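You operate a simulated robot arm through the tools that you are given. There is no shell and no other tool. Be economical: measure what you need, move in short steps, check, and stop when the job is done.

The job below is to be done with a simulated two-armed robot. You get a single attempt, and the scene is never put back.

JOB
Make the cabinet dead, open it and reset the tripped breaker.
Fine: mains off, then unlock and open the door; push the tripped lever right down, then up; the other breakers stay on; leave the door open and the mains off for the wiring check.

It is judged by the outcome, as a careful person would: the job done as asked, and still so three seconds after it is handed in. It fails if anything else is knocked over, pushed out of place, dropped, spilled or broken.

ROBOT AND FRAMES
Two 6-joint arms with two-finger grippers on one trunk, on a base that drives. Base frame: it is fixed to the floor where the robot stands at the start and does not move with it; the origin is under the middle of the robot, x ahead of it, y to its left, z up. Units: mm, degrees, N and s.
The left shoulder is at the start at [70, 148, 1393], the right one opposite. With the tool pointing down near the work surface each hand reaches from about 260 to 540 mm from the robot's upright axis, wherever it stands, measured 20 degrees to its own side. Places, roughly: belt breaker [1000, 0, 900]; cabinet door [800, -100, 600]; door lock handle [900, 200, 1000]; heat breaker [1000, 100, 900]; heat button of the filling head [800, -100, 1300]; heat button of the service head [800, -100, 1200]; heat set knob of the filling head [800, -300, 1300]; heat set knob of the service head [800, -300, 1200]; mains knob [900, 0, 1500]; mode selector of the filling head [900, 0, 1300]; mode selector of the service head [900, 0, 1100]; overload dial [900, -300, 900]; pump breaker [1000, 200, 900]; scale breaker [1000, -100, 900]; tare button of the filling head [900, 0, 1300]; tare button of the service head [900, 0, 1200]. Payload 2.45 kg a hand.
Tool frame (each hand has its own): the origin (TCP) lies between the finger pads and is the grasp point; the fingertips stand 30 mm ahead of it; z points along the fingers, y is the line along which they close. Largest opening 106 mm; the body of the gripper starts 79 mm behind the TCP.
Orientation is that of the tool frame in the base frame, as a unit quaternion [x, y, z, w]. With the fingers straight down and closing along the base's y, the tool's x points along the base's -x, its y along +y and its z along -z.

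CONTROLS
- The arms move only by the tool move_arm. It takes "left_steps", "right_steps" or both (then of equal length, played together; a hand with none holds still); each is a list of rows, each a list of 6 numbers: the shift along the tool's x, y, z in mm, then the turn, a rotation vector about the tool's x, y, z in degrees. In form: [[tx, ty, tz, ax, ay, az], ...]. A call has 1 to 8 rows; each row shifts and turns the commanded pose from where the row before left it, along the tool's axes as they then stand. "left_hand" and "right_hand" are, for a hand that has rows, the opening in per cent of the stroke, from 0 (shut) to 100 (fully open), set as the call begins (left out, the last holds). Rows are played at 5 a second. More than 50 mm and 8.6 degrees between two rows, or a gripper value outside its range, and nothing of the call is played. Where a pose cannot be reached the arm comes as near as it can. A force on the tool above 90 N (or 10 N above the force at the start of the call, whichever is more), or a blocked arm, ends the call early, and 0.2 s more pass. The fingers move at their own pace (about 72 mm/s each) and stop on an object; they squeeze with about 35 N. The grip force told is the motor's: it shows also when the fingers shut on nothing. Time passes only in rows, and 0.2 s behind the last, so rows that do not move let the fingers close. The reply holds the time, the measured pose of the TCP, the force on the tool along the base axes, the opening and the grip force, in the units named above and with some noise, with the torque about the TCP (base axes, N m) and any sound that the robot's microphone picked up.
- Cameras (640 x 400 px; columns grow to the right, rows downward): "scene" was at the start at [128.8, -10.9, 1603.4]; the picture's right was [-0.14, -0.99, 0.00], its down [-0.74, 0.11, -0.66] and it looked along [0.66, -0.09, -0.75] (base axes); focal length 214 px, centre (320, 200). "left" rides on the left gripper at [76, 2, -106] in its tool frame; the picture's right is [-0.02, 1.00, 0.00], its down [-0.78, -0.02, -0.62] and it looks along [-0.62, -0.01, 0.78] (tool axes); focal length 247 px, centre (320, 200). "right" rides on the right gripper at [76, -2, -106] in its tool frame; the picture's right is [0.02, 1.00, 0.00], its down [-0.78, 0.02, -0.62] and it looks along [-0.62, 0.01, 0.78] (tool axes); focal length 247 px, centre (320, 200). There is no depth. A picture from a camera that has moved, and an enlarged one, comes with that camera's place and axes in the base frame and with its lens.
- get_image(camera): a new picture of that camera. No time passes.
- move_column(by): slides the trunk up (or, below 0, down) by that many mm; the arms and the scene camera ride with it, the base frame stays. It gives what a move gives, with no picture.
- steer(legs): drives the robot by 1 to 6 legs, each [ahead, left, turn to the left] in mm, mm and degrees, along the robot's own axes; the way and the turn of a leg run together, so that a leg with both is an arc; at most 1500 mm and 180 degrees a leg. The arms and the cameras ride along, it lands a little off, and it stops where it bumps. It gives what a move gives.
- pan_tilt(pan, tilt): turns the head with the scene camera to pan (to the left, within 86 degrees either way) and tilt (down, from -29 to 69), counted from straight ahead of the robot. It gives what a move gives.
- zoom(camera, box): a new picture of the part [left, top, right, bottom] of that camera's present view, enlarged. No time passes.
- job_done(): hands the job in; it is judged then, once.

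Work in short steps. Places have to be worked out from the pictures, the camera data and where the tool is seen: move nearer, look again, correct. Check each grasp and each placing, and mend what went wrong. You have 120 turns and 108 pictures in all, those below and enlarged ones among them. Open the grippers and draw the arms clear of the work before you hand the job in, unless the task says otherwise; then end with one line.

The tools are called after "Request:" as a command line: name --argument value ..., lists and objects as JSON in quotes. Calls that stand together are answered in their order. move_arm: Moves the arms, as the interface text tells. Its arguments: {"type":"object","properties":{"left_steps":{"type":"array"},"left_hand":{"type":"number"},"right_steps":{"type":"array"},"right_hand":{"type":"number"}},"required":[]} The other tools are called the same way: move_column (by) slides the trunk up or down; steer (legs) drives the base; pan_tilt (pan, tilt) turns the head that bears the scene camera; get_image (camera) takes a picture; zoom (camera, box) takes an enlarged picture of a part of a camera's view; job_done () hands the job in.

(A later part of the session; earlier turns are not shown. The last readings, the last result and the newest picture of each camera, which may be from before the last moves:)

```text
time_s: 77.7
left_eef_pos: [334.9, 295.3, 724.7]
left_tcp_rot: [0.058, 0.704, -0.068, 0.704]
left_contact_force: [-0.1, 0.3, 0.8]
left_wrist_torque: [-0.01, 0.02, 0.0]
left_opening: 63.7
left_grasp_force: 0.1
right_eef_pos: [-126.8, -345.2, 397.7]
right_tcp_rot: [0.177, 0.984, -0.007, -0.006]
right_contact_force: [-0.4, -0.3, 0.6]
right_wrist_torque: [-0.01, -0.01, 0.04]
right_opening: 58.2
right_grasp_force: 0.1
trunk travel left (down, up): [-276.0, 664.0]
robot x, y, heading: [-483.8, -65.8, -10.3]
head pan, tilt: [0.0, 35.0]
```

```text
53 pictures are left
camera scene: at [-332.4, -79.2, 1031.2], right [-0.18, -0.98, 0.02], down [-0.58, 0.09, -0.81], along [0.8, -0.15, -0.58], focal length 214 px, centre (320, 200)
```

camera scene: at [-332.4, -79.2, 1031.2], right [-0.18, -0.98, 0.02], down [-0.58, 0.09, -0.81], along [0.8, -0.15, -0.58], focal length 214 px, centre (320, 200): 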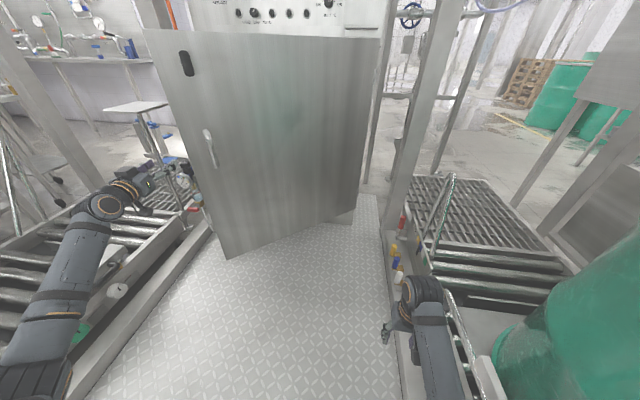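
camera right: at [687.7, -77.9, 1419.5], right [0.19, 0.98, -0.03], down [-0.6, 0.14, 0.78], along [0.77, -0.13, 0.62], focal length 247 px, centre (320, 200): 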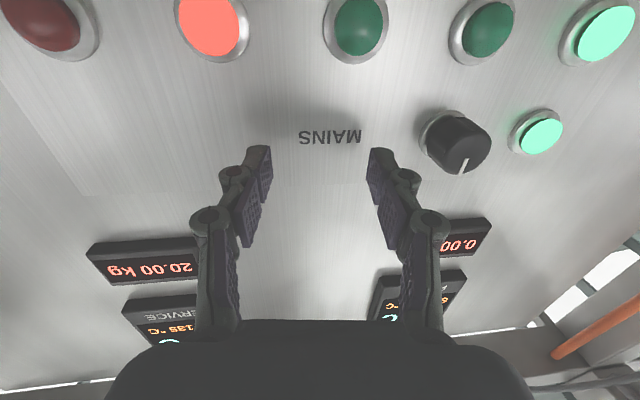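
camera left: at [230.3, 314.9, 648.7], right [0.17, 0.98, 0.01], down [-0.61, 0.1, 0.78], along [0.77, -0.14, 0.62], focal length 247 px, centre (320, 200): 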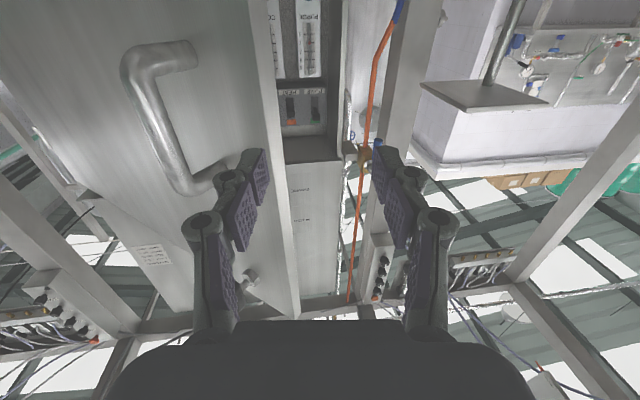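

The hand camera sees into the cabinet. I zoom on the breakers.

Request:
zoom --camera "left" --box '[250, 50, 370, 125]'

```text
5.33 times, centred on (310, 88) of left
camera zoom: at [230.3, 314.9, 648.7], right [0.17, 0.98, 0.01], down [-0.61, 0.1, 0.78], along [0.77, -0.14, 0.62], focal length 1317 px, centre (373, 800)
```

zoom: 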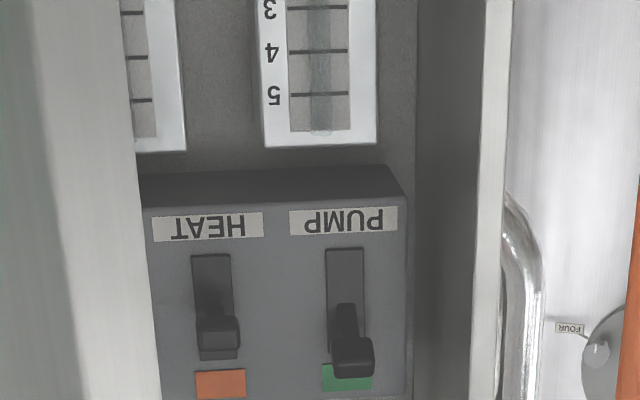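

HEAT shows an orange flag with its lever in the middle (tripped), PUMP is up and green. First the door must open fully: I reach past the free edge with closed fingers and pull it back and right.

Request:
move_arm --left_steps '[[0, 0, 0, 0, 0, 0], [0, 0, 0, 0, 0, 0], [0, 0, 35, 0, 0, 0], [0, 0, 35, 0, 0, 0], [0, 0, 40, 0, 0, 0], [0, -15, 0, 0, 0, 0], [0, -15, 0, 0, 0, 0], [0, 0, 0, 0, 0, 0]]' --left_hand 0

Request:
get_image --camera "left"

```text
time_s: 79.5
left_eef_pos: [428.8, 258.0, 725.5]
left_tcp_rot: [0.052, 0.705, -0.061, 0.705]
left_contact_force: [-11.3, 30.0, -7.9]
left_wrist_torque: [0.15, -0.05, -0.39]
left_opening: 0.3
left_grasp_force: 28.4
left hand out of reach, approached as far as the arm can: row 5
right_eef_pos: [-124.5, -342.3, 399.6]
right_tcp_rot: [0.174, 0.985, -0.006, -0.003]
right_contact_force: [-0.1, -0.2, 0.0]
right_wrist_torque: [0.02, 0.03, 0.0]
right_opening: 58.4
right_grasp_force: 0.1
trunk travel left (down, up): [-276.0, 664.0]
robot x, y, heading: [-482.7, -70.4, -9.6]
head pan, tilt: [0.0, 35.0]
```

```text
51 pictures are left
camera left: at [324.7, 276.1, 648.4], right [0.16, 0.99, 0.01], down [-0.62, 0.09, 0.78], along [0.77, -0.13, 0.62], focal length 247 px, centre (320, 200)
```

left: 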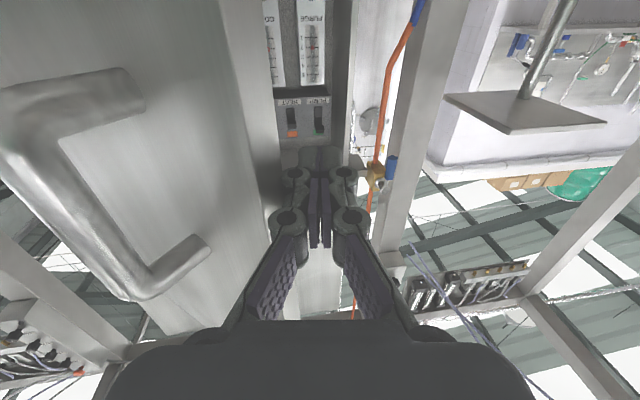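

The fingers bear on the door's free edge. I move back and right together, along the door's arc.

Request:
move_arm --left_steps '[[0, -13, -14, 0, 0, 0], [0, -13, -14, 0, 0, 0], [0, -14, -14, 0, 0, 0], [0, -14, -14, 0, 0, 0], [0, -15, -14, 0, 0, 0], [0, -15, -14, 0, 0, 0], [0, -15, -13, 0, 0, 0], [0, -15, -13, 0, 0, 0]]'

Request:
get_image --camera "left"

```text
time_s: 81.3
left_eef_pos: [296.5, 165.7, 731.4]
left_tcp_rot: [0.057, 0.702, -0.06, 0.707]
left_contact_force: [1.1, 0.9, -0.8]
left_wrist_torque: [-0.01, -0.02, -0.01]
left_opening: 0.0
left_grasp_force: 28.7
right_eef_pos: [-129.9, -339.7, 402.9]
right_tcp_rot: [0.173, 0.985, -0.004, 0.001]
right_contact_force: [-0.1, -0.1, -0.3]
right_wrist_torque: [-0.03, 0.01, 0.02]
right_opening: 58.3
right_grasp_force: 0.2
trunk travel left (down, up): [-276.0, 664.0]
robot x, y, heading: [-484.2, -66.2, -9.9]
head pan, tilt: [0.0, 35.0]
stopped in row 8 (left hand): the force on the tool passed its limit at 94 N (the readings are from after the stop); the commanded pose is now the measured one
```

```text
50 pictures are left
camera left: at [193.2, 184.7, 655.5], right [0.16, 0.99, 0.02], down [-0.62, 0.09, 0.78], along [0.77, -0.14, 0.63], focal length 247 px, centre (320, 200)
```

left: 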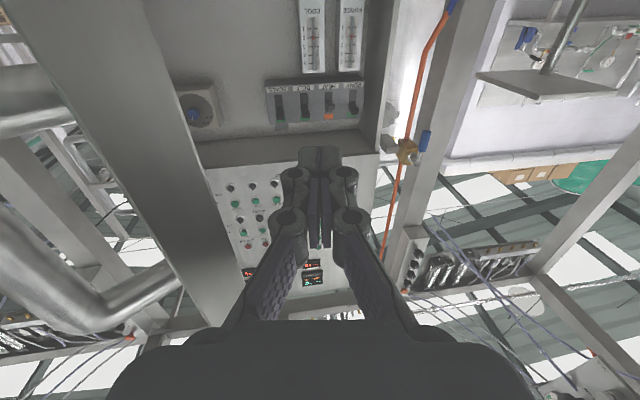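

The door swung further. I look with the scene camera.

Request:
get_image --camera "scene"

Request:
zoom --camera "left" --box '[240, 60, 400, 160]'

```text
49 pictures are left
camera scene: at [-346.5, -76.1, 1033.6], right [-0.17, -0.99, 0.01], down [-0.57, 0.09, -0.82], along [0.81, -0.15, -0.57], focal length 214 px, centre (320, 200)
```

scene: 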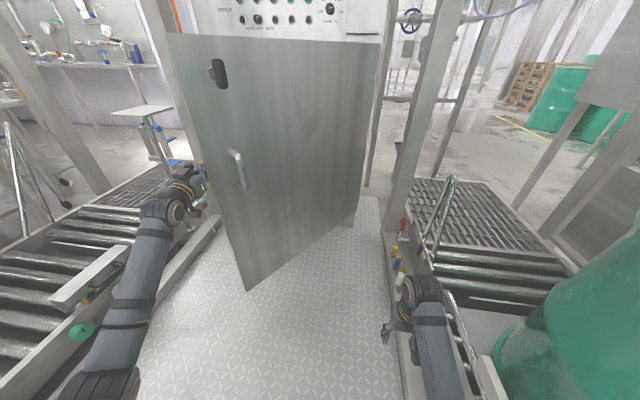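

```text
4.00 times, centred on (320, 110) of left
camera zoom: at [193.2, 184.7, 655.5], right [0.16, 0.99, 0.02], down [-0.62, 0.09, 0.78], along [0.77, -0.14, 0.63], focal length 988 px, centre (320, 560)
```

zoom: 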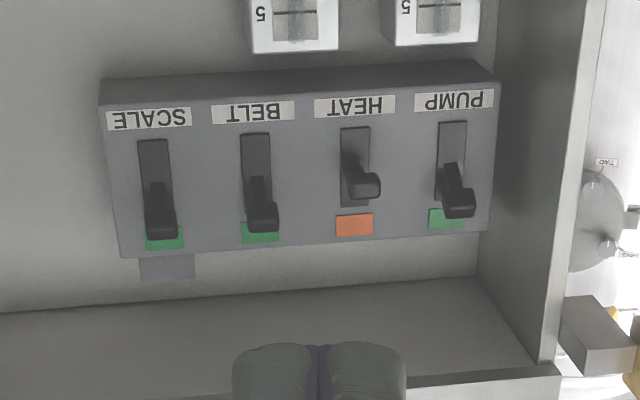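

HEAT is clearly the tripped one; the other three are up and green. The door is about 53° open; I keep pulling along the arc.

Request:
move_arm --left_steps '[[0, -15, -12, 0, 0, 0], [0, -15, -12, 0, 0, 0], [0, -16, -12, 0, 0, 0], [0, -16, -12, 0, 0, 0], [0, -16, -11, 0, 0, 0], [0, -16, -11, 0, 0, 0], [0, 0, 0, 0, 0, 0]]'

Request:
get_image --camera "scene"

```text
time_s: 82.9
left_eef_pos: [212.2, 83.7, 731.5]
left_tcp_rot: [0.056, 0.703, -0.062, 0.707]
left_contact_force: [0.3, 0.6, 0.7]
left_wrist_torque: [-0.03, -0.03, 0.0]
left_opening: 0.0
left_grasp_force: 28.6
right_eef_pos: [-130.1, -341.1, 402.0]
right_tcp_rot: [0.175, 0.985, -0.005, 0.0]
right_contact_force: [-0.2, 0.5, 0.1]
right_wrist_torque: [0.04, 0.01, -0.02]
right_opening: 58.4
right_grasp_force: 0.0
trunk travel left (down, up): [-276.0, 664.0]
robot x, y, heading: [-485.3, -65.5, -9.9]
head pan, tilt: [0.0, 35.0]
```

```text
47 pictures are left
camera scene: at [-345.8, -75.4, 1032.7], right [-0.17, -0.98, 0.02], down [-0.57, 0.09, -0.82], along [0.81, -0.15, -0.57], focal length 214 px, centre (320, 200)
```

scene: 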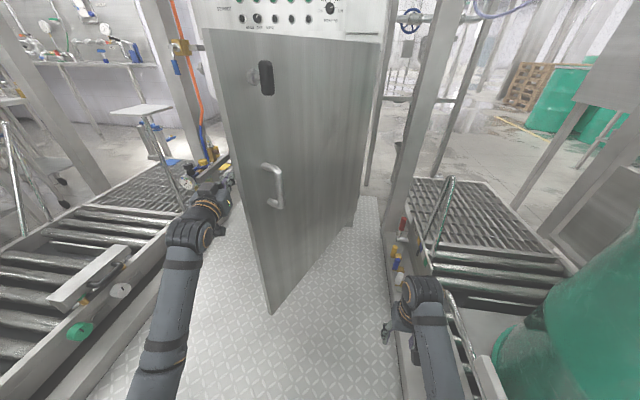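

About 65° open and the hand is still inside the edge. I push straight right.

Request:
move_arm --left_steps '[[0, -20, 0, 0, 0, 0], [0, -20, 0, 0, 0, 0], [0, -20, 0, 0, 0, 0], [0, -20, 0, 0, 0, 0], [0, -20, 0, 0, 0, 0], [0, -20, 0, 0, 0, 0], [0, -20, 0, 0, 0, 0], [0, 0, 0, 0, 0, 0]]'

Request:
get_image --camera "scene"

```text
time_s: 84.3
left_eef_pos: [207.6, 17.8, 728.8]
left_tcp_rot: [0.1, 0.691, 0.026, 0.715]
left_contact_force: [-0.3, 0.0, 0.7]
left_wrist_torque: [0.02, -0.03, 0.0]
left_opening: 0.0
left_grasp_force: 28.7
left hand out of reach, approached as far as the arm can: row 7
right_eef_pos: [-130.6, -337.6, 403.1]
right_tcp_rot: [0.174, 0.985, -0.002, 0.001]
right_contact_force: [0.1, 0.5, -0.4]
right_wrist_torque: [0.0, -0.01, 0.0]
right_opening: 58.3
right_grasp_force: 0.1
trunk travel left (down, up): [-276.0, 664.0]
robot x, y, heading: [-489.1, -65.3, -9.7]
head pan, tilt: [0.0, 35.0]
stopped in row 7 (left hand): the arm was blocked; the commanded pose is now the measured one
```

```text
46 pictures are left
camera scene: at [-346.5, -76.4, 1034.0], right [-0.17, -0.99, 0.01], down [-0.57, 0.09, -0.82], along [0.81, -0.15, -0.57], focal length 214 px, centre (320, 200)
```

scene: 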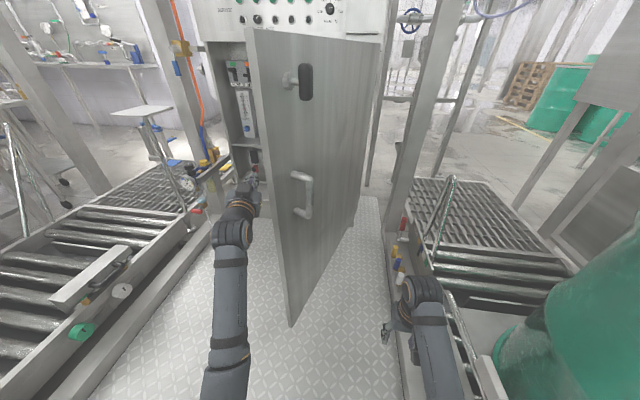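

About 73° open. I bring the right hand closer in, then turn the robot right a little so the left arm sweeps the door further.

Request:
move_arm --right_steps '[[15, 20, 0, 0, 0, 0], [15, 20, 0, 0, 0, 0], [15, 20, 0, 0, 0, 0], [15, 20, 0, 0, 0, 0], [0, 0, 0, 0, 0, 0]]'

Request:
steer --legs '[[0, 0, -12]]'

Request:
get_image --camera "scene"

```text
time_s: 85.1
left_eef_pos: [209.2, 17.4, 727.9]
left_tcp_rot: [0.099, 0.692, 0.027, 0.714]
left_contact_force: [-0.8, 0.5, -0.1]
left_wrist_torque: [-0.02, 0.0, 0.03]
left_opening: 0.0
left_grasp_force: 28.4
right_eef_pos: [-158.8, -348.5, 400.9]
right_tcp_rot: [0.158, 0.982, -0.104, 0.008]
right_contact_force: [-0.7, -0.7, 0.3]
right_wrist_torque: [0.02, 0.0, 0.0]
right_opening: 58.5
right_grasp_force: 0.1
right hand out of reach, approached as far as the arm can: row 3, 4
trunk travel left (down, up): [-276.0, 664.0]
robot x, y, heading: [-488.0, -62.1, -9.7]
head pan, tilt: [0.0, 35.0]
stopped in row 4 (right hand): the arm was blocked; the commanded pose is now the measured one
```

```text
time_s: 86.2
left_eef_pos: [236.4, -62.2, 720.9]
left_tcp_rot: [0.14, 0.688, -0.017, 0.712]
left_contact_force: [0.6, -0.4, 0.3]
left_wrist_torque: [0.0, 0.0, 0.02]
left_opening: 0.2
left_grasp_force: 28.5
right_eef_pos: [-176.8, -383.1, 400.1]
right_tcp_rot: [0.214, 0.971, -0.105, -0.002]
right_contact_force: [0.0, -0.4, -0.1]
right_wrist_torque: [-0.01, 0.01, 0.0]
right_opening: 58.5
right_grasp_force: 0.0
trunk travel left (down, up): [-276.0, 664.0]
robot x, y, heading: [-466.6, -62.6, -16.5]
head pan, tilt: [0.0, 35.0]
stopped in leg 1: the robot was blocked; the commanded pose is now the measured one
```

```text
45 pictures are left
camera scene: at [-323.8, -89.2, 1032.1], right [-0.29, -0.96, 0.02], down [-0.56, 0.15, -0.81], along [0.78, -0.24, -0.58], focal length 214 px, centre (320, 200)
```

scene: 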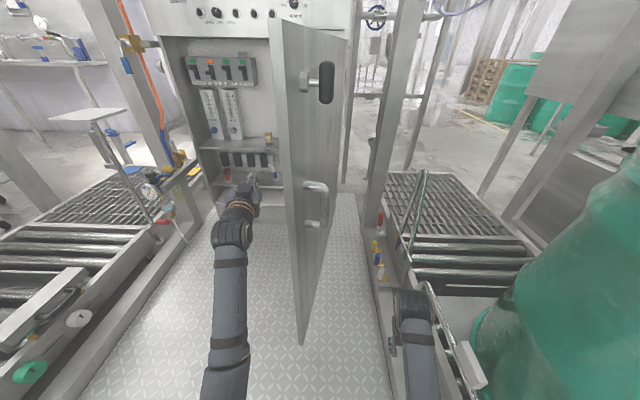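

The door stands at about 78° and something limits the turn. I turn back, move to the left of the platform and a bit ahead, from where the right hand can push the door's inner side on.

Request:
steer --legs '[[0, 0, 6], [0, 190, 0], [60, 0, 0]]'

Request:
get_image --camera "scene"

```text
time_s: 88.9
left_eef_pos: [320.0, 172.4, 728.8]
left_tcp_rot: [0.112, 0.69, 0.023, 0.715]
left_contact_force: [0.3, 0.1, 0.2]
left_wrist_torque: [0.0, -0.02, -0.01]
left_opening: 0.0
left_grasp_force: 28.9
right_eef_pos: [-56.3, -181.2, 398.4]
right_tcp_rot: [0.168, 0.981, -0.098, 0.007]
right_contact_force: [0.3, 0.4, 0.5]
right_wrist_torque: [-0.01, 0.0, 0.03]
right_opening: 58.5
right_grasp_force: 0.1
trunk travel left (down, up): [-276.0, 664.0]
robot x, y, heading: [-375.8, 116.7, -11.0]
head pan, tilt: [0.0, 35.0]
```

```text
44 pictures are left
camera scene: at [-237.6, 86.2, 1033.0], right [-0.19, -0.98, 0.0], down [-0.56, 0.11, -0.82], along [0.8, -0.16, -0.57], focal length 214 px, centre (320, 200)
```

scene: 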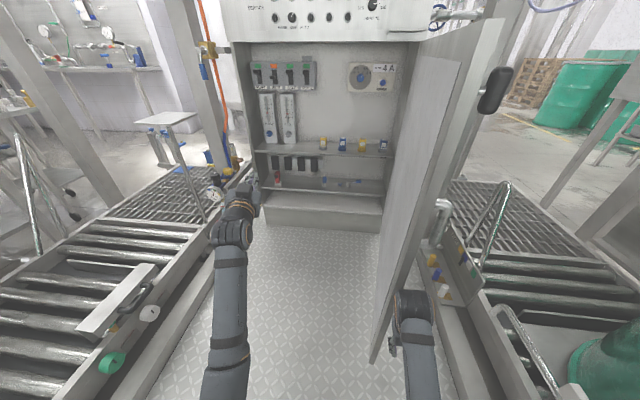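

Now the whole inside is visible, door about 80°. I move a little further left, then bring the right hand inward and forward, past the door's free edge on its inner side.

Request:
steer --legs '[[0, 45, 0]]'

Request:
move_arm --right_steps '[[0, 10, 0, 0, 0, 0], [-8, 15, 0, 0, 0, 0], [-10, 15, 0, 0, 0, 0], [-10, 15, 0, 0, 0, 0], [-10, 15, 0, 0, 0, 0], [0, 0, 0, 0, 0, 0]]' --right_hand 0

Request:
get_image --camera "scene"

```text
time_s: 89.8
left_eef_pos: [327.2, 217.5, 729.3]
left_tcp_rot: [0.112, 0.69, 0.022, 0.715]
left_contact_force: [-0.1, 0.0, -0.8]
left_wrist_torque: [0.02, 0.01, 0.01]
left_opening: 0.0
left_grasp_force: 28.3
right_eef_pos: [-47.2, -138.3, 399.1]
right_tcp_rot: [0.169, 0.981, -0.098, 0.008]
right_contact_force: [0.5, -0.3, 0.8]
right_wrist_torque: [-0.02, -0.01, 0.0]
right_opening: 58.3
right_grasp_force: 0.1
trunk travel left (down, up): [-276.0, 664.0]
robot x, y, heading: [-368.7, 157.7, -11.1]
head pan, tilt: [0.0, 35.0]
```

```text
time_s: 90.6
left_eef_pos: [326.2, 216.9, 730.1]
left_tcp_rot: [0.111, 0.69, 0.023, 0.715]
left_contact_force: [0.2, 0.4, 0.4]
left_wrist_torque: [0.02, 0.02, -0.01]
left_opening: 0.0
left_grasp_force: 28.7
right_eef_pos: [-35.9, -167.3, 387.9]
right_tcp_rot: [0.157, 0.971, -0.178, -0.001]
right_contact_force: [0.0, 0.4, 0.5]
right_wrist_torque: [0.04, 0.0, 0.01]
right_opening: 0.0
right_grasp_force: 28.7
trunk travel left (down, up): [-276.0, 664.0]
robot x, y, heading: [-366.4, 155.2, -11.3]
head pan, tilt: [0.0, 35.0]
stopped in row 4 (right hand): the arm was blocked; the commanded pose is now the measured one
```

```text
43 pictures are left
camera scene: at [-229.7, 130.2, 1033.2], right [-0.19, -0.98, 0.0], down [-0.56, 0.11, -0.82], along [0.8, -0.16, -0.57], focal length 214 px, centre (320, 200)
```

scene: 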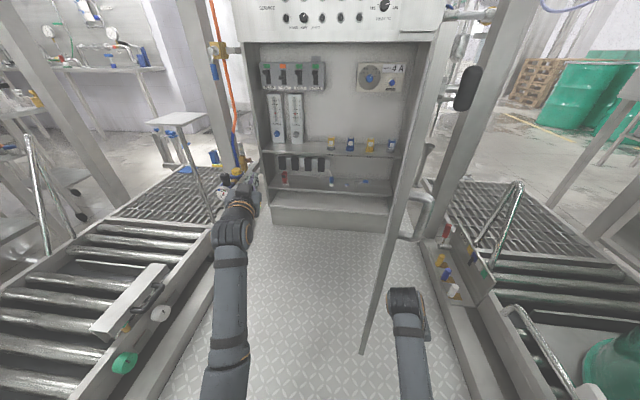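

The right arm cannot cross further in this stance. Instead I will turn the robot left, extend the right hand inside the door edge, and sweep it by turning right. First I raise the trunk (clear of the conveyors) and tuck the left hand.

Request:
move_column --by 300

Request:
move_arm --left_steps '[[26.1, 0, -6.4, 0, 8, 0], [26.8, 0, -2.6, 0, 8.2, 0], [26.9, 0, 1.2, 0, 8.2, 0], [26.4, 0, 5.1, 0, 8.2, 0], [25.5, 0, 8.8, 0, 8.2, 0], [23.9, 0, 12.3, 0, 8.2, 0], [21.9, 0, 15.6, 0, 8.2, 0], [19.5, 0, 18.6, 0, 8.2, 0]]'

Request:
move_arm --left_steps '[[16.6, 0, 21.2, 0, 8.2, 0], [13.5, 0, 23.3, 0, 8.2, 0], [10, 0, 25, 0, 8.2, 0], [40, 0, 10, 0, 0, 0], [40, 0, 10, 0, 0, 0], [0, 0, 0, 0, 0, 0]]'

Request:
get_image --camera "scene"

```text
time_s: 93.6
left_eef_pos: [327.4, 215.7, 1029.5]
left_tcp_rot: [0.112, 0.69, 0.023, 0.715]
left_contact_force: [0.8, 0.5, -0.2]
left_wrist_torque: [-0.01, 0.02, 0.0]
left_opening: 0.0
left_grasp_force: 28.5
right_eef_pos: [-36.9, -167.1, 686.4]
right_tcp_rot: [0.157, 0.971, -0.177, -0.002]
right_contact_force: [0.1, 0.5, -0.5]
right_wrist_torque: [0.0, 0.0, -0.01]
right_opening: 0.2
right_grasp_force: 28.7
trunk travel left (down, up): [-576.0, 364.0]
robot x, y, heading: [-364.5, 156.6, -11.2]
head pan, tilt: [0.0, 35.0]
```

```text
time_s: 95.4
left_eef_pos: [287.0, 264.2, 822.5]
left_tcp_rot: [0.081, 0.967, 0.081, 0.227]
left_contact_force: [-0.5, 0.9, -0.6]
left_wrist_torque: [0.01, 0.01, 0.0]
left_opening: 0.0
left_grasp_force: 28.4
right_eef_pos: [-36.0, -168.6, 687.7]
right_tcp_rot: [0.158, 0.972, -0.177, -0.002]
right_contact_force: [-0.7, 0.3, -0.3]
right_wrist_torque: [-0.01, 0.03, 0.02]
right_opening: 0.0
right_grasp_force: 28.8
trunk travel left (down, up): [-576.0, 364.0]
robot x, y, heading: [-365.7, 159.0, -11.1]
head pan, tilt: [0.0, 35.0]
```

```text
time_s: 96.8
left_eef_pos: [191.7, 291.8, 725.8]
left_tcp_rot: [0.062, 0.993, 0.096, 0.017]
left_contact_force: [-1.0, -0.2, -0.7]
left_wrist_torque: [0.0, -0.01, -0.03]
left_opening: 0.1
left_grasp_force: 28.6
right_eef_pos: [-36.9, -168.2, 686.6]
right_tcp_rot: [0.157, 0.972, -0.177, -0.003]
right_contact_force: [0.1, 0.8, -0.5]
right_wrist_torque: [0.02, 0.04, 0.0]
right_opening: 0.0
right_grasp_force: 28.2
trunk travel left (down, up): [-576.0, 364.0]
robot x, y, heading: [-366.2, 155.5, -11.0]
head pan, tilt: [0.0, 35.0]
```

```text
42 pictures are left
camera scene: at [-229.0, 130.1, 1333.1], right [-0.19, -0.98, 0.0], down [-0.56, 0.11, -0.82], along [0.8, -0.16, -0.57], focal length 214 px, centre (320, 200)
```

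scene: 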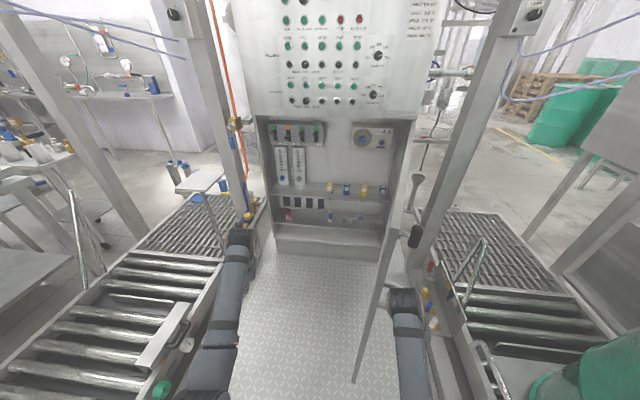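

The view confirms the door plane runs straight toward the camera. I turn the robot 16° left, with both hands above conveyor height.

Request:
steer --legs '[[0, 0, 16]]'

Request:
get_image --camera "scene"

```text
time_s: 98.2
left_eef_pos: [132.8, 441.3, 726.3]
left_tcp_rot: [-0.079, 0.992, 0.096, 0.004]
left_contact_force: [0.0, -0.3, 0.5]
left_wrist_torque: [0.04, 0.0, -0.02]
left_opening: 0.0
left_grasp_force: 28.6
right_eef_pos: [39.9, -63.0, 688.3]
right_tcp_rot: [0.02, 0.984, -0.176, 0.024]
right_contact_force: [0.2, 0.5, 0.0]
right_wrist_torque: [0.02, 0.03, -0.01]
right_opening: 0.1
right_grasp_force: 28.6
trunk travel left (down, up): [-576.0, 364.0]
robot x, y, heading: [-363.8, 155.5, 5.2]
head pan, tilt: [0.0, 35.0]
```

```text
41 pictures are left
camera scene: at [-227.5, 169.5, 1333.2], right [0.09, -1.0, 0.0], down [-0.57, -0.05, -0.82], along [0.82, 0.07, -0.57], focal length 214 px, centre (320, 200)
```

scene: 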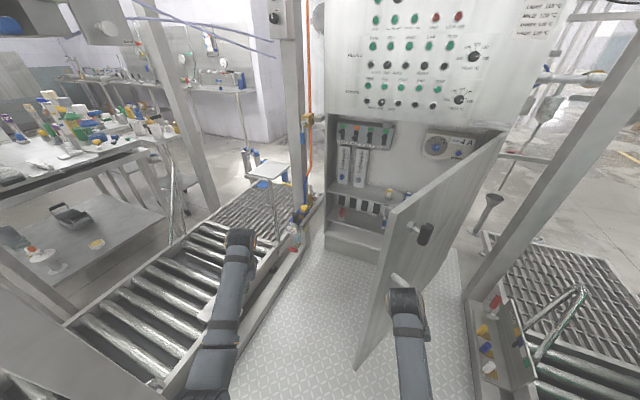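

Turning left, the right arm nudged the door back to about 58° (it was on the outer side). I back off a little so that the right hand clears the door's edge, then turn a bit further left and extend it.

Request:
steer --legs '[[-110, 0, 0], [0, 0, 10]]'

Request:
move_arm --right_steps '[[-20, 0, 0, -6.7, 1.1, 0.4], [-20, 15, 0, -6.7, 1.1, 0.4], [-20, 15, 0, -6.7, 1.1, 0.4], [-20, 20, 0, 0, 0, 0], [-20, 20, 0, 0, 0, 0], [0, 0, 0, 0, 0, 0]]'

Request:
get_image --camera "scene"

```text
time_s: 100.1
left_eef_pos: [-37.8, 517.3, 727.2]
left_tcp_rot: [-0.168, 0.981, 0.096, -0.005]
left_contact_force: [-0.4, -0.8, 1.2]
left_wrist_torque: [-0.02, -0.03, 0.04]
left_opening: 0.0
left_grasp_force: 28.3
right_eef_pos: [-36.4, 3.3, 687.2]
right_tcp_rot: [-0.07, 0.982, -0.172, 0.04]
right_contact_force: [0.6, -0.3, -0.7]
right_wrist_torque: [-0.06, -0.06, 0.0]
right_opening: 0.2
right_grasp_force: 27.9
trunk travel left (down, up): [-576.0, 364.0]
robot x, y, heading: [-478.7, 147.4, 15.4]
head pan, tilt: [0.0, 35.0]
```

```text
time_s: 101.5
left_eef_pos: [-38.0, 516.1, 725.4]
left_tcp_rot: [-0.168, 0.981, 0.098, -0.005]
left_contact_force: [0.1, -0.1, 0.2]
left_wrist_torque: [-0.05, 0.01, -0.02]
left_opening: 0.1
left_grasp_force: 28.6
right_eef_pos: [55.7, 85.9, 687.0]
right_tcp_rot: [-0.061, 0.998, 0.0, 0.001]
right_contact_force: [-0.3, 0.6, 0.6]
right_wrist_torque: [0.01, 0.0, 0.0]
right_opening: 0.0
right_grasp_force: 29.0
trunk travel left (down, up): [-576.0, 364.0]
robot x, y, heading: [-477.2, 147.7, 15.5]
head pan, tilt: [0.0, 35.0]
```

```text
40 pictures are left
camera scene: at [-342.6, 183.4, 1333.2], right [0.27, -0.96, 0.0], down [-0.55, -0.15, -0.82], along [0.79, 0.22, -0.57], focal length 214 px, centre (320, 200)
```

scene: 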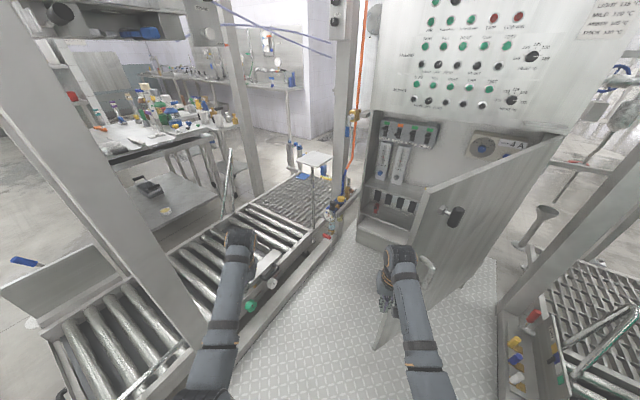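

The right hand is nearly level with the door edge (165,50). I turn 6° more left and go ahead so the hand passes on the inner side.

Request:
steer --legs '[[0, 0, 6], [194, -60, 0]]'

Request:
get_image --camera "scene"

```text
time_s: 103.6
left_eef_pos: [121.2, 576.9, 725.9]
left_tcp_rot: [-0.219, 0.971, 0.097, -0.01]
left_contact_force: [0.6, -0.1, 0.0]
left_wrist_torque: [-0.04, 0.05, 0.01]
left_opening: 0.0
left_grasp_force: 28.1
right_eef_pos: [260.5, 156.0, 685.5]
right_tcp_rot: [-0.114, 0.994, 0.0, 0.001]
right_contact_force: [0.8, -0.6, 0.8]
right_wrist_torque: [0.04, 0.05, -0.01]
right_opening: 0.0
right_grasp_force: 29.8
trunk travel left (down, up): [-576.0, 364.0]
robot x, y, heading: [-273.5, 163.5, 21.7]
head pan, tilt: [0.0, 35.0]
```

```text
39 pictures are left
camera scene: at [-144.8, 212.4, 1333.1], right [0.37, -0.93, 0.0], down [-0.53, -0.21, -0.82], along [0.76, 0.3, -0.57], focal length 214 px, centre (320, 200)
```

scene: 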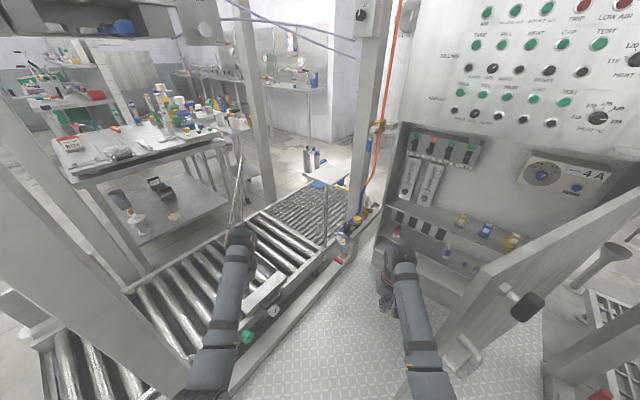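

The right hand is now inside the door. I turn right in steps, sweeping the door open.

Request:
steer --legs '[[0, 0, -32]]'

Request:
get_image --camera "scene"

```text
time_s: 104.5
left_eef_pos: [143.4, 554.5, 726.5]
left_tcp_rot: [-0.195, 0.976, 0.095, -0.007]
left_contact_force: [0.4, 0.3, 0.0]
left_wrist_torque: [0.0, 0.0, 0.0]
left_opening: 0.0
left_grasp_force: 28.6
right_eef_pos: [256.4, 131.5, 685.0]
right_tcp_rot: [-0.089, 0.996, 0.002, 0.0]
right_contact_force: [0.2, -0.1, 0.1]
right_wrist_torque: [0.01, 0.02, -0.01]
right_opening: 0.0
right_grasp_force: 28.5
trunk travel left (down, up): [-576.0, 364.0]
robot x, y, heading: [-279.3, 158.6, 18.7]
head pan, tilt: [0.0, 35.0]
stopped in leg 1: the robot was blocked; the commanded pose is now the measured one
```

```text
38 pictures are left
camera scene: at [-143.8, 205.7, 1333.2], right [0.32, -0.95, 0.0], down [-0.54, -0.18, -0.82], along [0.78, 0.26, -0.57], focal length 214 px, centre (320, 200)
```

scene: 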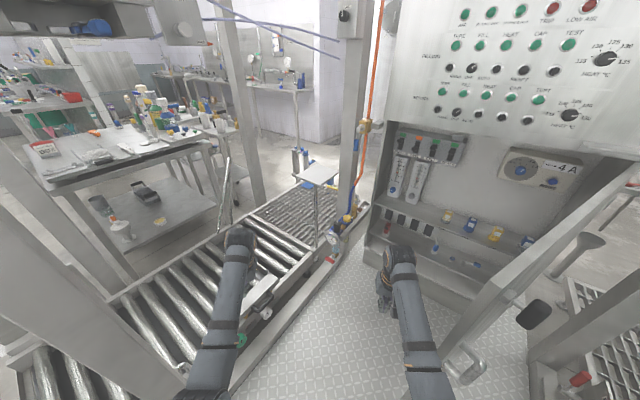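

The base seems to touch the door's lower corner. I back the base off 60 mm and swing the right arm itself outward against the door.

Request:
steer --legs '[[-60, 0, 0]]'

Request:
move_arm --right_steps '[[0, -25, 0, 0, 0, 0], [0, -25, 0, 0, 0, 0], [8, -25, 0, 0, 0, 0], [10, -25, 0, 0, 0, 0], [12, -25, 0, 0, 0, 0], [14, -25, 0, 0, 0, 0], [16, -25, 0, 0, 0, 0], [0, 0, 0, 0, 0, 0]]'

Request:
get_image --camera "scene"

```text
time_s: 105.5
left_eef_pos: [85.2, 535.1, 727.0]
left_tcp_rot: [-0.194, 0.976, 0.096, -0.007]
left_contact_force: [-0.7, 0.5, 0.3]
left_wrist_torque: [0.01, 0.02, 0.02]
left_opening: 0.0
left_grasp_force: 28.4
right_eef_pos: [200.1, 111.8, 687.6]
right_tcp_rot: [-0.089, 0.996, 0.002, 0.001]
right_contact_force: [0.2, -0.8, 0.3]
right_wrist_torque: [0.02, -0.03, -0.01]
right_opening: 0.2
right_grasp_force: 28.6
trunk travel left (down, up): [-576.0, 364.0]
robot x, y, heading: [-334.5, 142.9, 18.4]
head pan, tilt: [0.0, 35.0]
```

```text
time_s: 107.3
left_eef_pos: [89.3, 536.0, 725.6]
left_tcp_rot: [-0.194, 0.976, 0.096, -0.009]
left_contact_force: [-0.4, -0.3, -0.3]
left_wrist_torque: [0.01, 0.04, 0.0]
left_opening: 0.0
left_grasp_force: 28.5
right_eef_pos: [176.4, -69.9, 686.3]
right_tcp_rot: [-0.089, 0.996, 0.002, -0.002]
right_contact_force: [1.6, 0.2, -0.3]
right_wrist_torque: [-0.02, 0.0, 0.0]
right_opening: 0.0
right_grasp_force: 28.2
trunk travel left (down, up): [-576.0, 364.0]
robot x, y, heading: [-332.1, 138.5, 18.5]
head pan, tilt: [0.0, 35.0]
```

```text
37 pictures are left
camera scene: at [-195.8, 187.5, 1333.1], right [0.32, -0.95, 0.0], down [-0.55, -0.18, -0.82], along [0.77, 0.26, -0.58], focal length 214 px, centre (320, 200)
```

scene: 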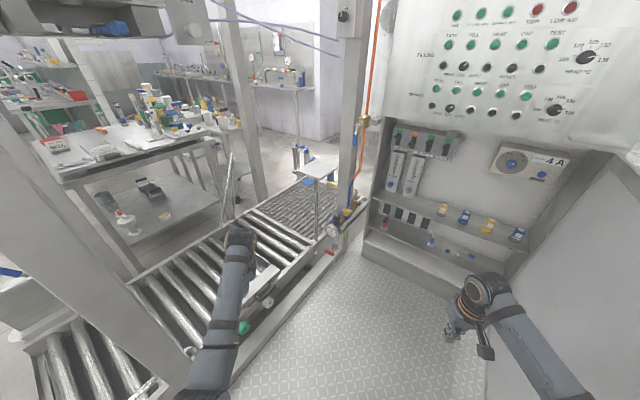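

The arm swept the door well open. I now turn right and check.

Request:
steer --legs '[[0, 0, -22]]'

Request:
pan_tilt --pan -30 --tilt 40

Request:
get_image --camera "scene"

```text
time_s: 108.8
left_eef_pos: [201.9, 354.4, 726.6]
left_tcp_rot: [-0.008, 0.995, 0.096, 0.011]
left_contact_force: [0.5, 0.0, -0.3]
left_wrist_torque: [-0.02, -0.03, 0.01]
left_opening: 0.1
left_grasp_force: 28.5
right_eef_pos: [58.6, -242.3, 686.6]
right_tcp_rot: [0.099, 0.995, 0.003, 0.0]
right_contact_force: [-0.7, -0.2, -0.2]
right_wrist_torque: [-0.01, 0.01, 0.01]
right_opening: 0.1
right_grasp_force: 28.8
trunk travel left (down, up): [-576.0, 364.0]
robot x, y, heading: [-331.9, 143.2, -3.1]
head pan, tilt: [0.0, 35.0]
```

```text
time_s: 109.8
left_eef_pos: [201.5, 353.6, 726.0]
left_tcp_rot: [-0.007, 0.995, 0.096, 0.011]
left_contact_force: [-0.8, -1.2, -0.3]
left_wrist_torque: [-0.01, 0.0, -0.04]
left_opening: 0.4
left_grasp_force: 28.0
right_eef_pos: [59.1, -241.4, 686.4]
right_tcp_rot: [0.099, 0.995, 0.003, -0.001]
right_contact_force: [-0.4, 0.2, 0.1]
right_wrist_torque: [-0.02, -0.02, 0.01]
right_opening: 0.3
right_grasp_force: 28.8
trunk travel left (down, up): [-576.0, 364.0]
robot x, y, heading: [-331.7, 143.0, -2.9]
head pan, tilt: [-30.0, 40.0]
```

```text
36 pictures are left
camera scene: at [-209.8, 93.6, 1325.6], right [-0.54, -0.84, 0.0], down [-0.54, 0.35, -0.77], along [0.64, -0.42, -0.64], focal length 214 px, centre (320, 200)
```

scene: 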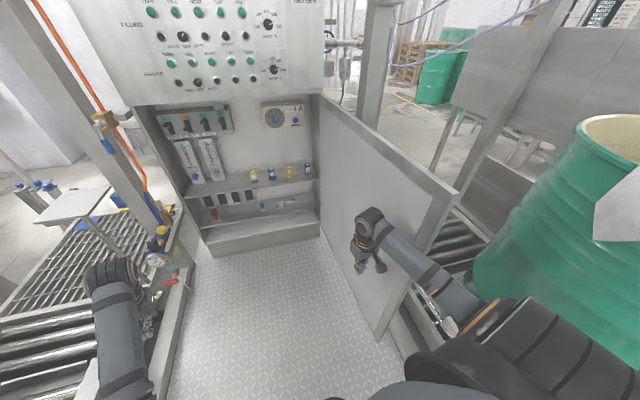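

The door now stands at about 90°. I bring the right hand off the door, then drive to the working position square to the cabinet.

Request:
move_arm --right_steps '[[0, 25, 0, 0, 0, 0], [0, 25, 0, 0, 0, 0], [0, 25, 0, 0, 0, 0], [0, 0, 0, 0, 0, 0]]'

Request:
steer --legs '[[0, 0, -7.4], [200, 10, 0], [195, 10, 0]]'

Request:
get_image --camera "scene"

```text
time_s: 110.8
left_eef_pos: [201.1, 353.9, 726.7]
left_tcp_rot: [-0.008, 0.995, 0.097, 0.011]
left_contact_force: [0.5, -0.5, -0.4]
left_wrist_torque: [0.03, -0.02, -0.01]
left_opening: 0.0
left_grasp_force: 28.8
right_eef_pos: [72.3, -167.9, 687.9]
right_tcp_rot: [0.1, 0.995, 0.004, -0.001]
right_contact_force: [-0.2, -0.3, -0.3]
right_wrist_torque: [0.0, -0.03, 0.0]
right_opening: 0.1
right_grasp_force: 28.2
trunk travel left (down, up): [-576.0, 364.0]
robot x, y, heading: [-330.6, 142.8, -3.2]
head pan, tilt: [-30.0, 40.0]
```

```text
time_s: 114.1
left_eef_pos: [609.9, 236.5, 724.7]
left_tcp_rot: [0.056, 0.994, 0.095, 0.016]
left_contact_force: [0.5, 0.3, -0.8]
left_wrist_torque: [0.01, 0.01, -0.03]
left_opening: 0.0
left_grasp_force: 28.9
right_eef_pos: [416.1, -265.9, 687.7]
right_tcp_rot: [0.162, 0.987, 0.003, 0.0]
right_contact_force: [0.5, 0.5, 0.5]
right_wrist_torque: [0.02, -0.01, 0.0]
right_opening: 0.1
right_grasp_force: 28.5
trunk travel left (down, up): [-576.0, 364.0]
robot x, y, heading: [53.5, 94.8, -10.3]
head pan, tilt: [-30.0, 40.0]
```

```text
35 pictures are left
camera scene: at [169.2, 30.1, 1325.5], right [-0.65, -0.76, 0.0], down [-0.49, 0.41, -0.77], along [0.58, -0.49, -0.64], focal length 214 px, centre (320, 200)
```

scene: 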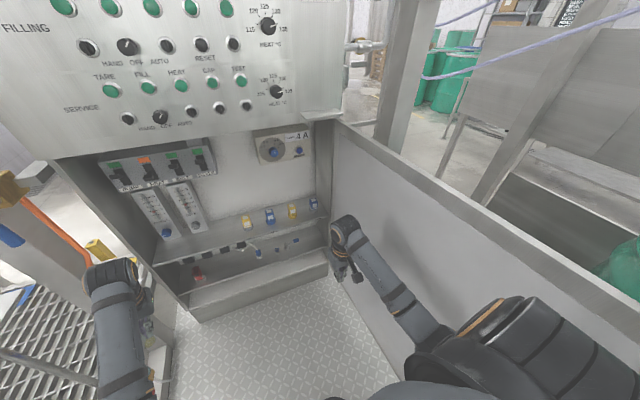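

In place, no bump. I level the left hand and start tipping it forward toward the breakers.

Request:
pan_tilt --pan 10 --tilt 30

Request:
move_arm --left_steps '[[0, 0, 0, 5.5, 0.4, 2], [0, 0, 0, 5.5, 0.4, 2], [-10, 0, -25, 0, -8.2, 0], [-13.5, 0, -23.3, 0, -8.2, 0], [-16.6, 0, -21.2, 0, -8.2, 0], [-19.5, 0, -18.6, 0, -8.2, 0], [-21.9, 0, -15.6, 0, -8.2, 0], [-23.9, 0, -12.3, 0, -8.2, 0]]'

Request:
move_arm --left_steps '[[-25.5, 0, -8.8, 0, -8.2, 0], [-26.4, 0, -5.1, 0, -8.2, 0], [-26.9, 0, -1.2, 0, -8.2, 0], [-26.8, 0, 2.6, 0, -8.2, 0], [-26.1, 0, 6.4, 0, -8, 0], [0, 0, 0, 0, 0, 0]]'

Request:
move_column --by -120

Request:
get_image --camera "scene"

Request:
get_image --camera "left"

```text
time_s: 115.2
left_eef_pos: [608.9, 236.8, 726.5]
left_tcp_rot: [0.055, 0.994, 0.095, 0.017]
left_contact_force: [0.2, 0.9, -0.2]
left_wrist_torque: [-0.01, 0.01, 0.03]
left_opening: 0.1
left_grasp_force: 29.1
right_eef_pos: [415.5, -265.1, 686.0]
right_tcp_rot: [0.162, 0.987, 0.002, -0.001]
right_contact_force: [0.6, 0.6, 0.0]
right_wrist_torque: [0.01, 0.01, -0.02]
right_opening: 0.2
right_grasp_force: 29.0
trunk travel left (down, up): [-576.0, 364.0]
robot x, y, heading: [55.2, 93.5, -10.2]
head pan, tilt: [10.0, 30.0]
```

```text
time_s: 117.0
left_eef_pos: [669.1, 224.9, 874.6]
left_tcp_rot: [0.082, 0.905, -0.037, 0.416]
left_contact_force: [0.5, -0.2, -0.5]
left_wrist_torque: [0.01, 0.01, 0.01]
left_opening: 0.1
left_grasp_force: 28.4
right_eef_pos: [414.6, -265.0, 686.8]
right_tcp_rot: [0.162, 0.987, 0.003, 0.0]
right_contact_force: [0.0, 0.4, -0.2]
right_wrist_torque: [0.01, 0.02, -0.01]
right_opening: 0.1
right_grasp_force: 28.1
trunk travel left (down, up): [-576.0, 364.0]
robot x, y, heading: [53.5, 88.7, -10.2]
head pan, tilt: [10.0, 30.0]
```

```text
time_s: 118.4
left_eef_pos: [715.6, 218.0, 999.5]
left_tcp_rot: [0.064, 0.703, -0.063, 0.705]
left_contact_force: [0.6, 0.5, 0.1]
left_wrist_torque: [0.02, 0.0, 0.0]
left_opening: 0.0
left_grasp_force: 28.7
right_eef_pos: [414.3, -264.5, 687.1]
right_tcp_rot: [0.163, 0.987, 0.003, -0.001]
right_contact_force: [-1.1, -0.2, 0.6]
right_wrist_torque: [-0.01, 0.01, -0.03]
right_opening: 0.1
right_grasp_force: 28.4
trunk travel left (down, up): [-576.0, 364.0]
robot x, y, heading: [51.9, 93.7, -10.2]
head pan, tilt: [10.0, 30.0]
```

```text
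time_s: 119.9
left_eef_pos: [716.5, 216.8, 879.4]
left_tcp_rot: [0.063, 0.704, -0.063, 0.705]
left_contact_force: [0.0, 0.5, 0.2]
left_wrist_torque: [0.02, -0.01, 0.01]
left_opening: 0.2
left_grasp_force: 28.7
right_eef_pos: [415.3, -264.7, 567.1]
right_tcp_rot: [0.162, 0.987, 0.003, 0.0]
right_contact_force: [-0.1, -0.4, -0.2]
right_wrist_torque: [0.01, 0.01, 0.0]
right_opening: 0.0
right_grasp_force: 28.4
trunk travel left (down, up): [-456.0, 484.0]
robot x, y, heading: [53.4, 95.9, -10.2]
head pan, tilt: [10.0, 30.0]
```

```text
34 pictures are left
camera scene: at [193.5, 84.9, 1221.0], right [0.0, -1.0, 0.0], down [-0.5, 0.0, -0.87], along [0.87, 0.0, -0.5], focal length 214 px, centre (320, 200)
```

scene: 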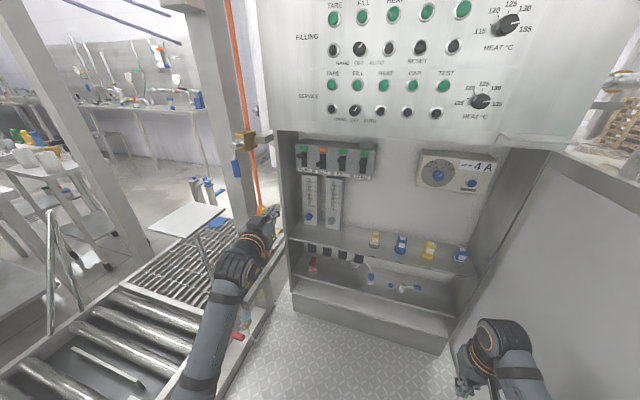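

```text
33 pictures are left
camera left: at [611.1, 238.5, 804.0], right [0.18, 0.98, 0.02], down [-0.62, 0.09, 0.78], along [0.77, -0.15, 0.62], focal length 247 px, centre (320, 200)
```

left: 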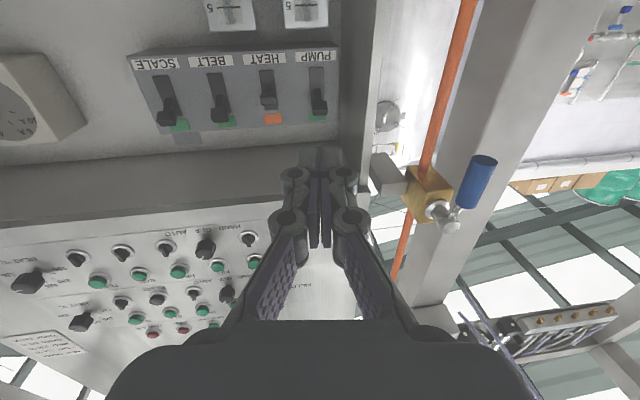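

HEAT lever works out near (1020,77,928). I shift the hand in line with it and drive 90 mm ahead.

Request:
move_arm --left_steps '[[-5, -28, 10, 0, 0, 0], [-5, -28, 10, 0, 0, 0], [-5, -27, 10, 0, 0, 0], [0, 0, 0, 0, 0, 0]]'

Request:
steer --legs '[[90, 0, 0]]'

Request:
get_image --camera "left"

Request:
zoom --camera "scene" --box '[240, 80, 400, 180]'

```text
time_s: 121.1
left_eef_pos: [735.3, 161.2, 878.0]
left_tcp_rot: [0.098, 0.705, -0.005, 0.702]
left_contact_force: [-0.6, 0.3, 0.0]
left_wrist_torque: [-0.03, 0.0, -0.01]
left_opening: 0.0
left_grasp_force: 28.8
right_eef_pos: [414.8, -264.2, 566.8]
right_tcp_rot: [0.162, 0.987, 0.003, 0.0]
right_contact_force: [0.6, 1.2, -0.1]
right_wrist_torque: [0.01, 0.01, -0.05]
right_opening: 0.0
right_grasp_force: 28.6
trunk travel left (down, up): [-456.0, 484.0]
robot x, y, heading: [51.2, 91.8, -10.4]
head pan, tilt: [10.0, 30.0]
stopped in row 4 (left hand): the arm was blocked; the commanded pose is now the measured one
```

```text
time_s: 122.2
left_eef_pos: [824.2, 146.4, 877.6]
left_tcp_rot: [0.097, 0.706, -0.006, 0.702]
left_contact_force: [-0.6, 0.0, -1.0]
left_wrist_torque: [0.0, 0.03, 0.0]
left_opening: 0.0
left_grasp_force: 28.5
right_eef_pos: [504.5, -281.8, 565.9]
right_tcp_rot: [0.161, 0.987, 0.003, -0.001]
right_contact_force: [-0.1, -0.4, 0.0]
right_wrist_torque: [0.01, 0.06, -0.03]
right_opening: 0.1
right_grasp_force: 28.2
trunk travel left (down, up): [-456.0, 484.0]
robot x, y, heading: [141.5, 80.7, -10.4]
head pan, tilt: [10.0, 30.0]
```

```text
32 pictures are left
camera left: at [719.2, 173.1, 804.1], right [0.15, 0.98, 0.15], down [-0.62, -0.03, 0.78], along [0.77, -0.21, 0.6], focal length 247 px, centre (320, 200)
```

left: 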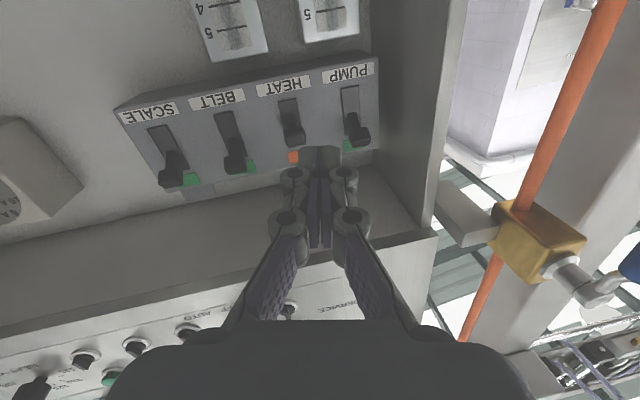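

```text
4.00 times, centred on (320, 130) of scene
camera zoom: at [283.4, 69.0, 1220.8], right [0.0, -1.0, 0.0], down [-0.5, 0.0, -0.87], along [0.87, 0.0, -0.5], focal length 858 px, centre (320, 480)
```

zoom: 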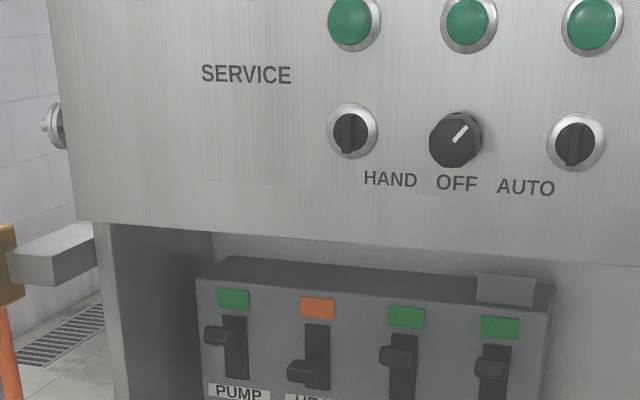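

Lever tip ≈(1000,78,921), neighbours 80 mm apart. I straighten the hand, extend it and rise to just ahead of and above the HEAT lever.

Request:
move_arm --left_steps '[[-10, 0, 30, 1, -0.5, -3.7], [-12, 0, 30, 1, -0.5, -3.6], [-15, -9, 25, 0, 0, 0], [-15, -9, 15, 0, 0, 0], [-15, -9, 10, 0, 0, 0], [-10, -8, 5, 0, 0, 0], [0, 0, 0, 0, 0, 0]]'

Request:
get_image --camera "left"

Request:
zoom --camera "scene" --box '[240, 100, 400, 200]'

```text
time_s: 123.8
left_eef_pos: [930.1, 91.0, 954.1]
left_tcp_rot: [0.064, 0.704, -0.063, 0.705]
left_contact_force: [0.3, -0.7, 0.0]
left_wrist_torque: [0.03, 0.03, 0.0]
left_opening: 0.0
left_grasp_force: 28.1
right_eef_pos: [504.4, -279.2, 567.5]
right_tcp_rot: [0.161, 0.987, 0.003, -0.001]
right_contact_force: [0.7, -0.8, 0.2]
right_wrist_torque: [-0.01, -0.01, 0.01]
right_opening: 0.0
right_grasp_force: 28.5
trunk travel left (down, up): [-456.0, 484.0]
robot x, y, heading: [143.1, 75.6, -9.9]
head pan, tilt: [10.0, 30.0]
```

```text
30 pictures are left
camera left: at [825.2, 112.0, 878.2], right [0.18, 0.98, 0.02], down [-0.62, 0.09, 0.78], along [0.77, -0.15, 0.62], focal length 247 px, centre (320, 200)
```

left: 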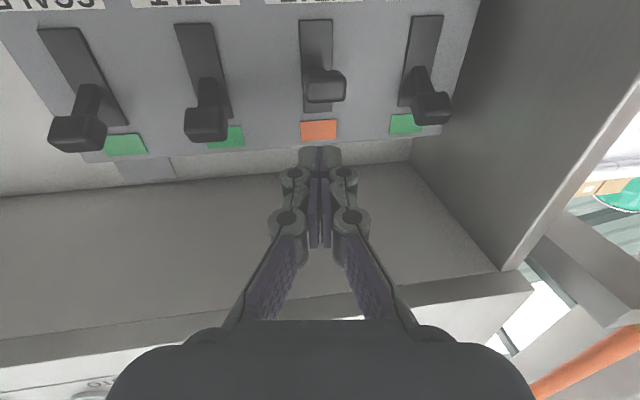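

```text
4.00 times, centred on (320, 150) of scene
camera zoom: at [282.1, 69.3, 1221.0], right [0.0, -1.0, 0.0], down [-0.5, 0.0, -0.87], along [0.87, 0.0, -0.5], focal length 858 px, centre (320, 400)
```

zoom: 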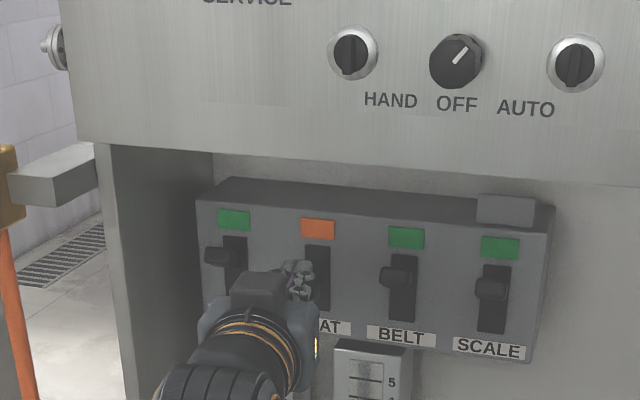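

The HEAT lever knob is at ≈(1000,83,923), directly ahead and just below the fingertips. I advance over it and press down in small steps.

Request:
move_arm --left_steps '[[-2, 2, 14, 0, 0, 0], [0, 2, 14, 0, 0, 0], [0, 0, 14, 0, 0, 0], [8, 0, 0, 0, 0, 0], [6, 0, 0, 0, 0, 0], [6, 0, 0, 0, 0, 0], [0, 0, 0, 0, 0, 0]]'

Request:
get_image --camera "left"

```text
time_s: 125.4
left_eef_pos: [972.3, 84.4, 935.1]
left_tcp_rot: [0.065, 0.704, -0.064, 0.705]
left_contact_force: [-0.1, 0.4, -1.3]
left_wrist_torque: [-0.06, 0.03, 0.02]
left_opening: 0.2
left_grasp_force: 28.7
right_eef_pos: [505.0, -280.0, 567.4]
right_tcp_rot: [0.161, 0.987, 0.003, -0.001]
right_contact_force: [0.0, -0.4, 1.0]
right_wrist_torque: [0.01, 0.0, 0.04]
right_opening: 0.2
right_grasp_force: 29.2
trunk travel left (down, up): [-456.0, 484.0]
robot x, y, heading: [139.9, 77.7, -10.0]
head pan, tilt: [10.0, 30.0]
```

```text
28 pictures are left
camera left: at [867.0, 107.5, 859.0], right [0.18, 0.98, 0.02], down [-0.62, 0.09, 0.78], along [0.77, -0.16, 0.62], focal length 247 px, centre (320, 200)
```

left: 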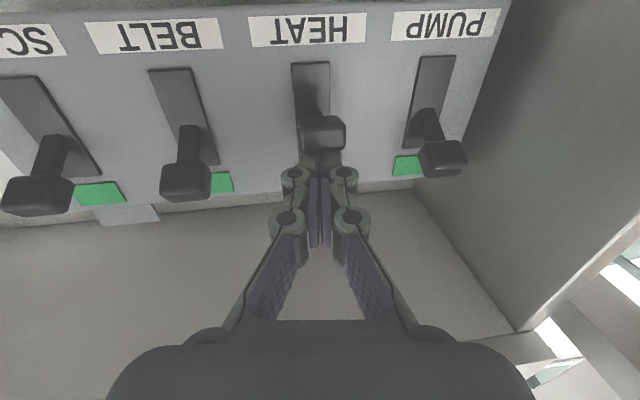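

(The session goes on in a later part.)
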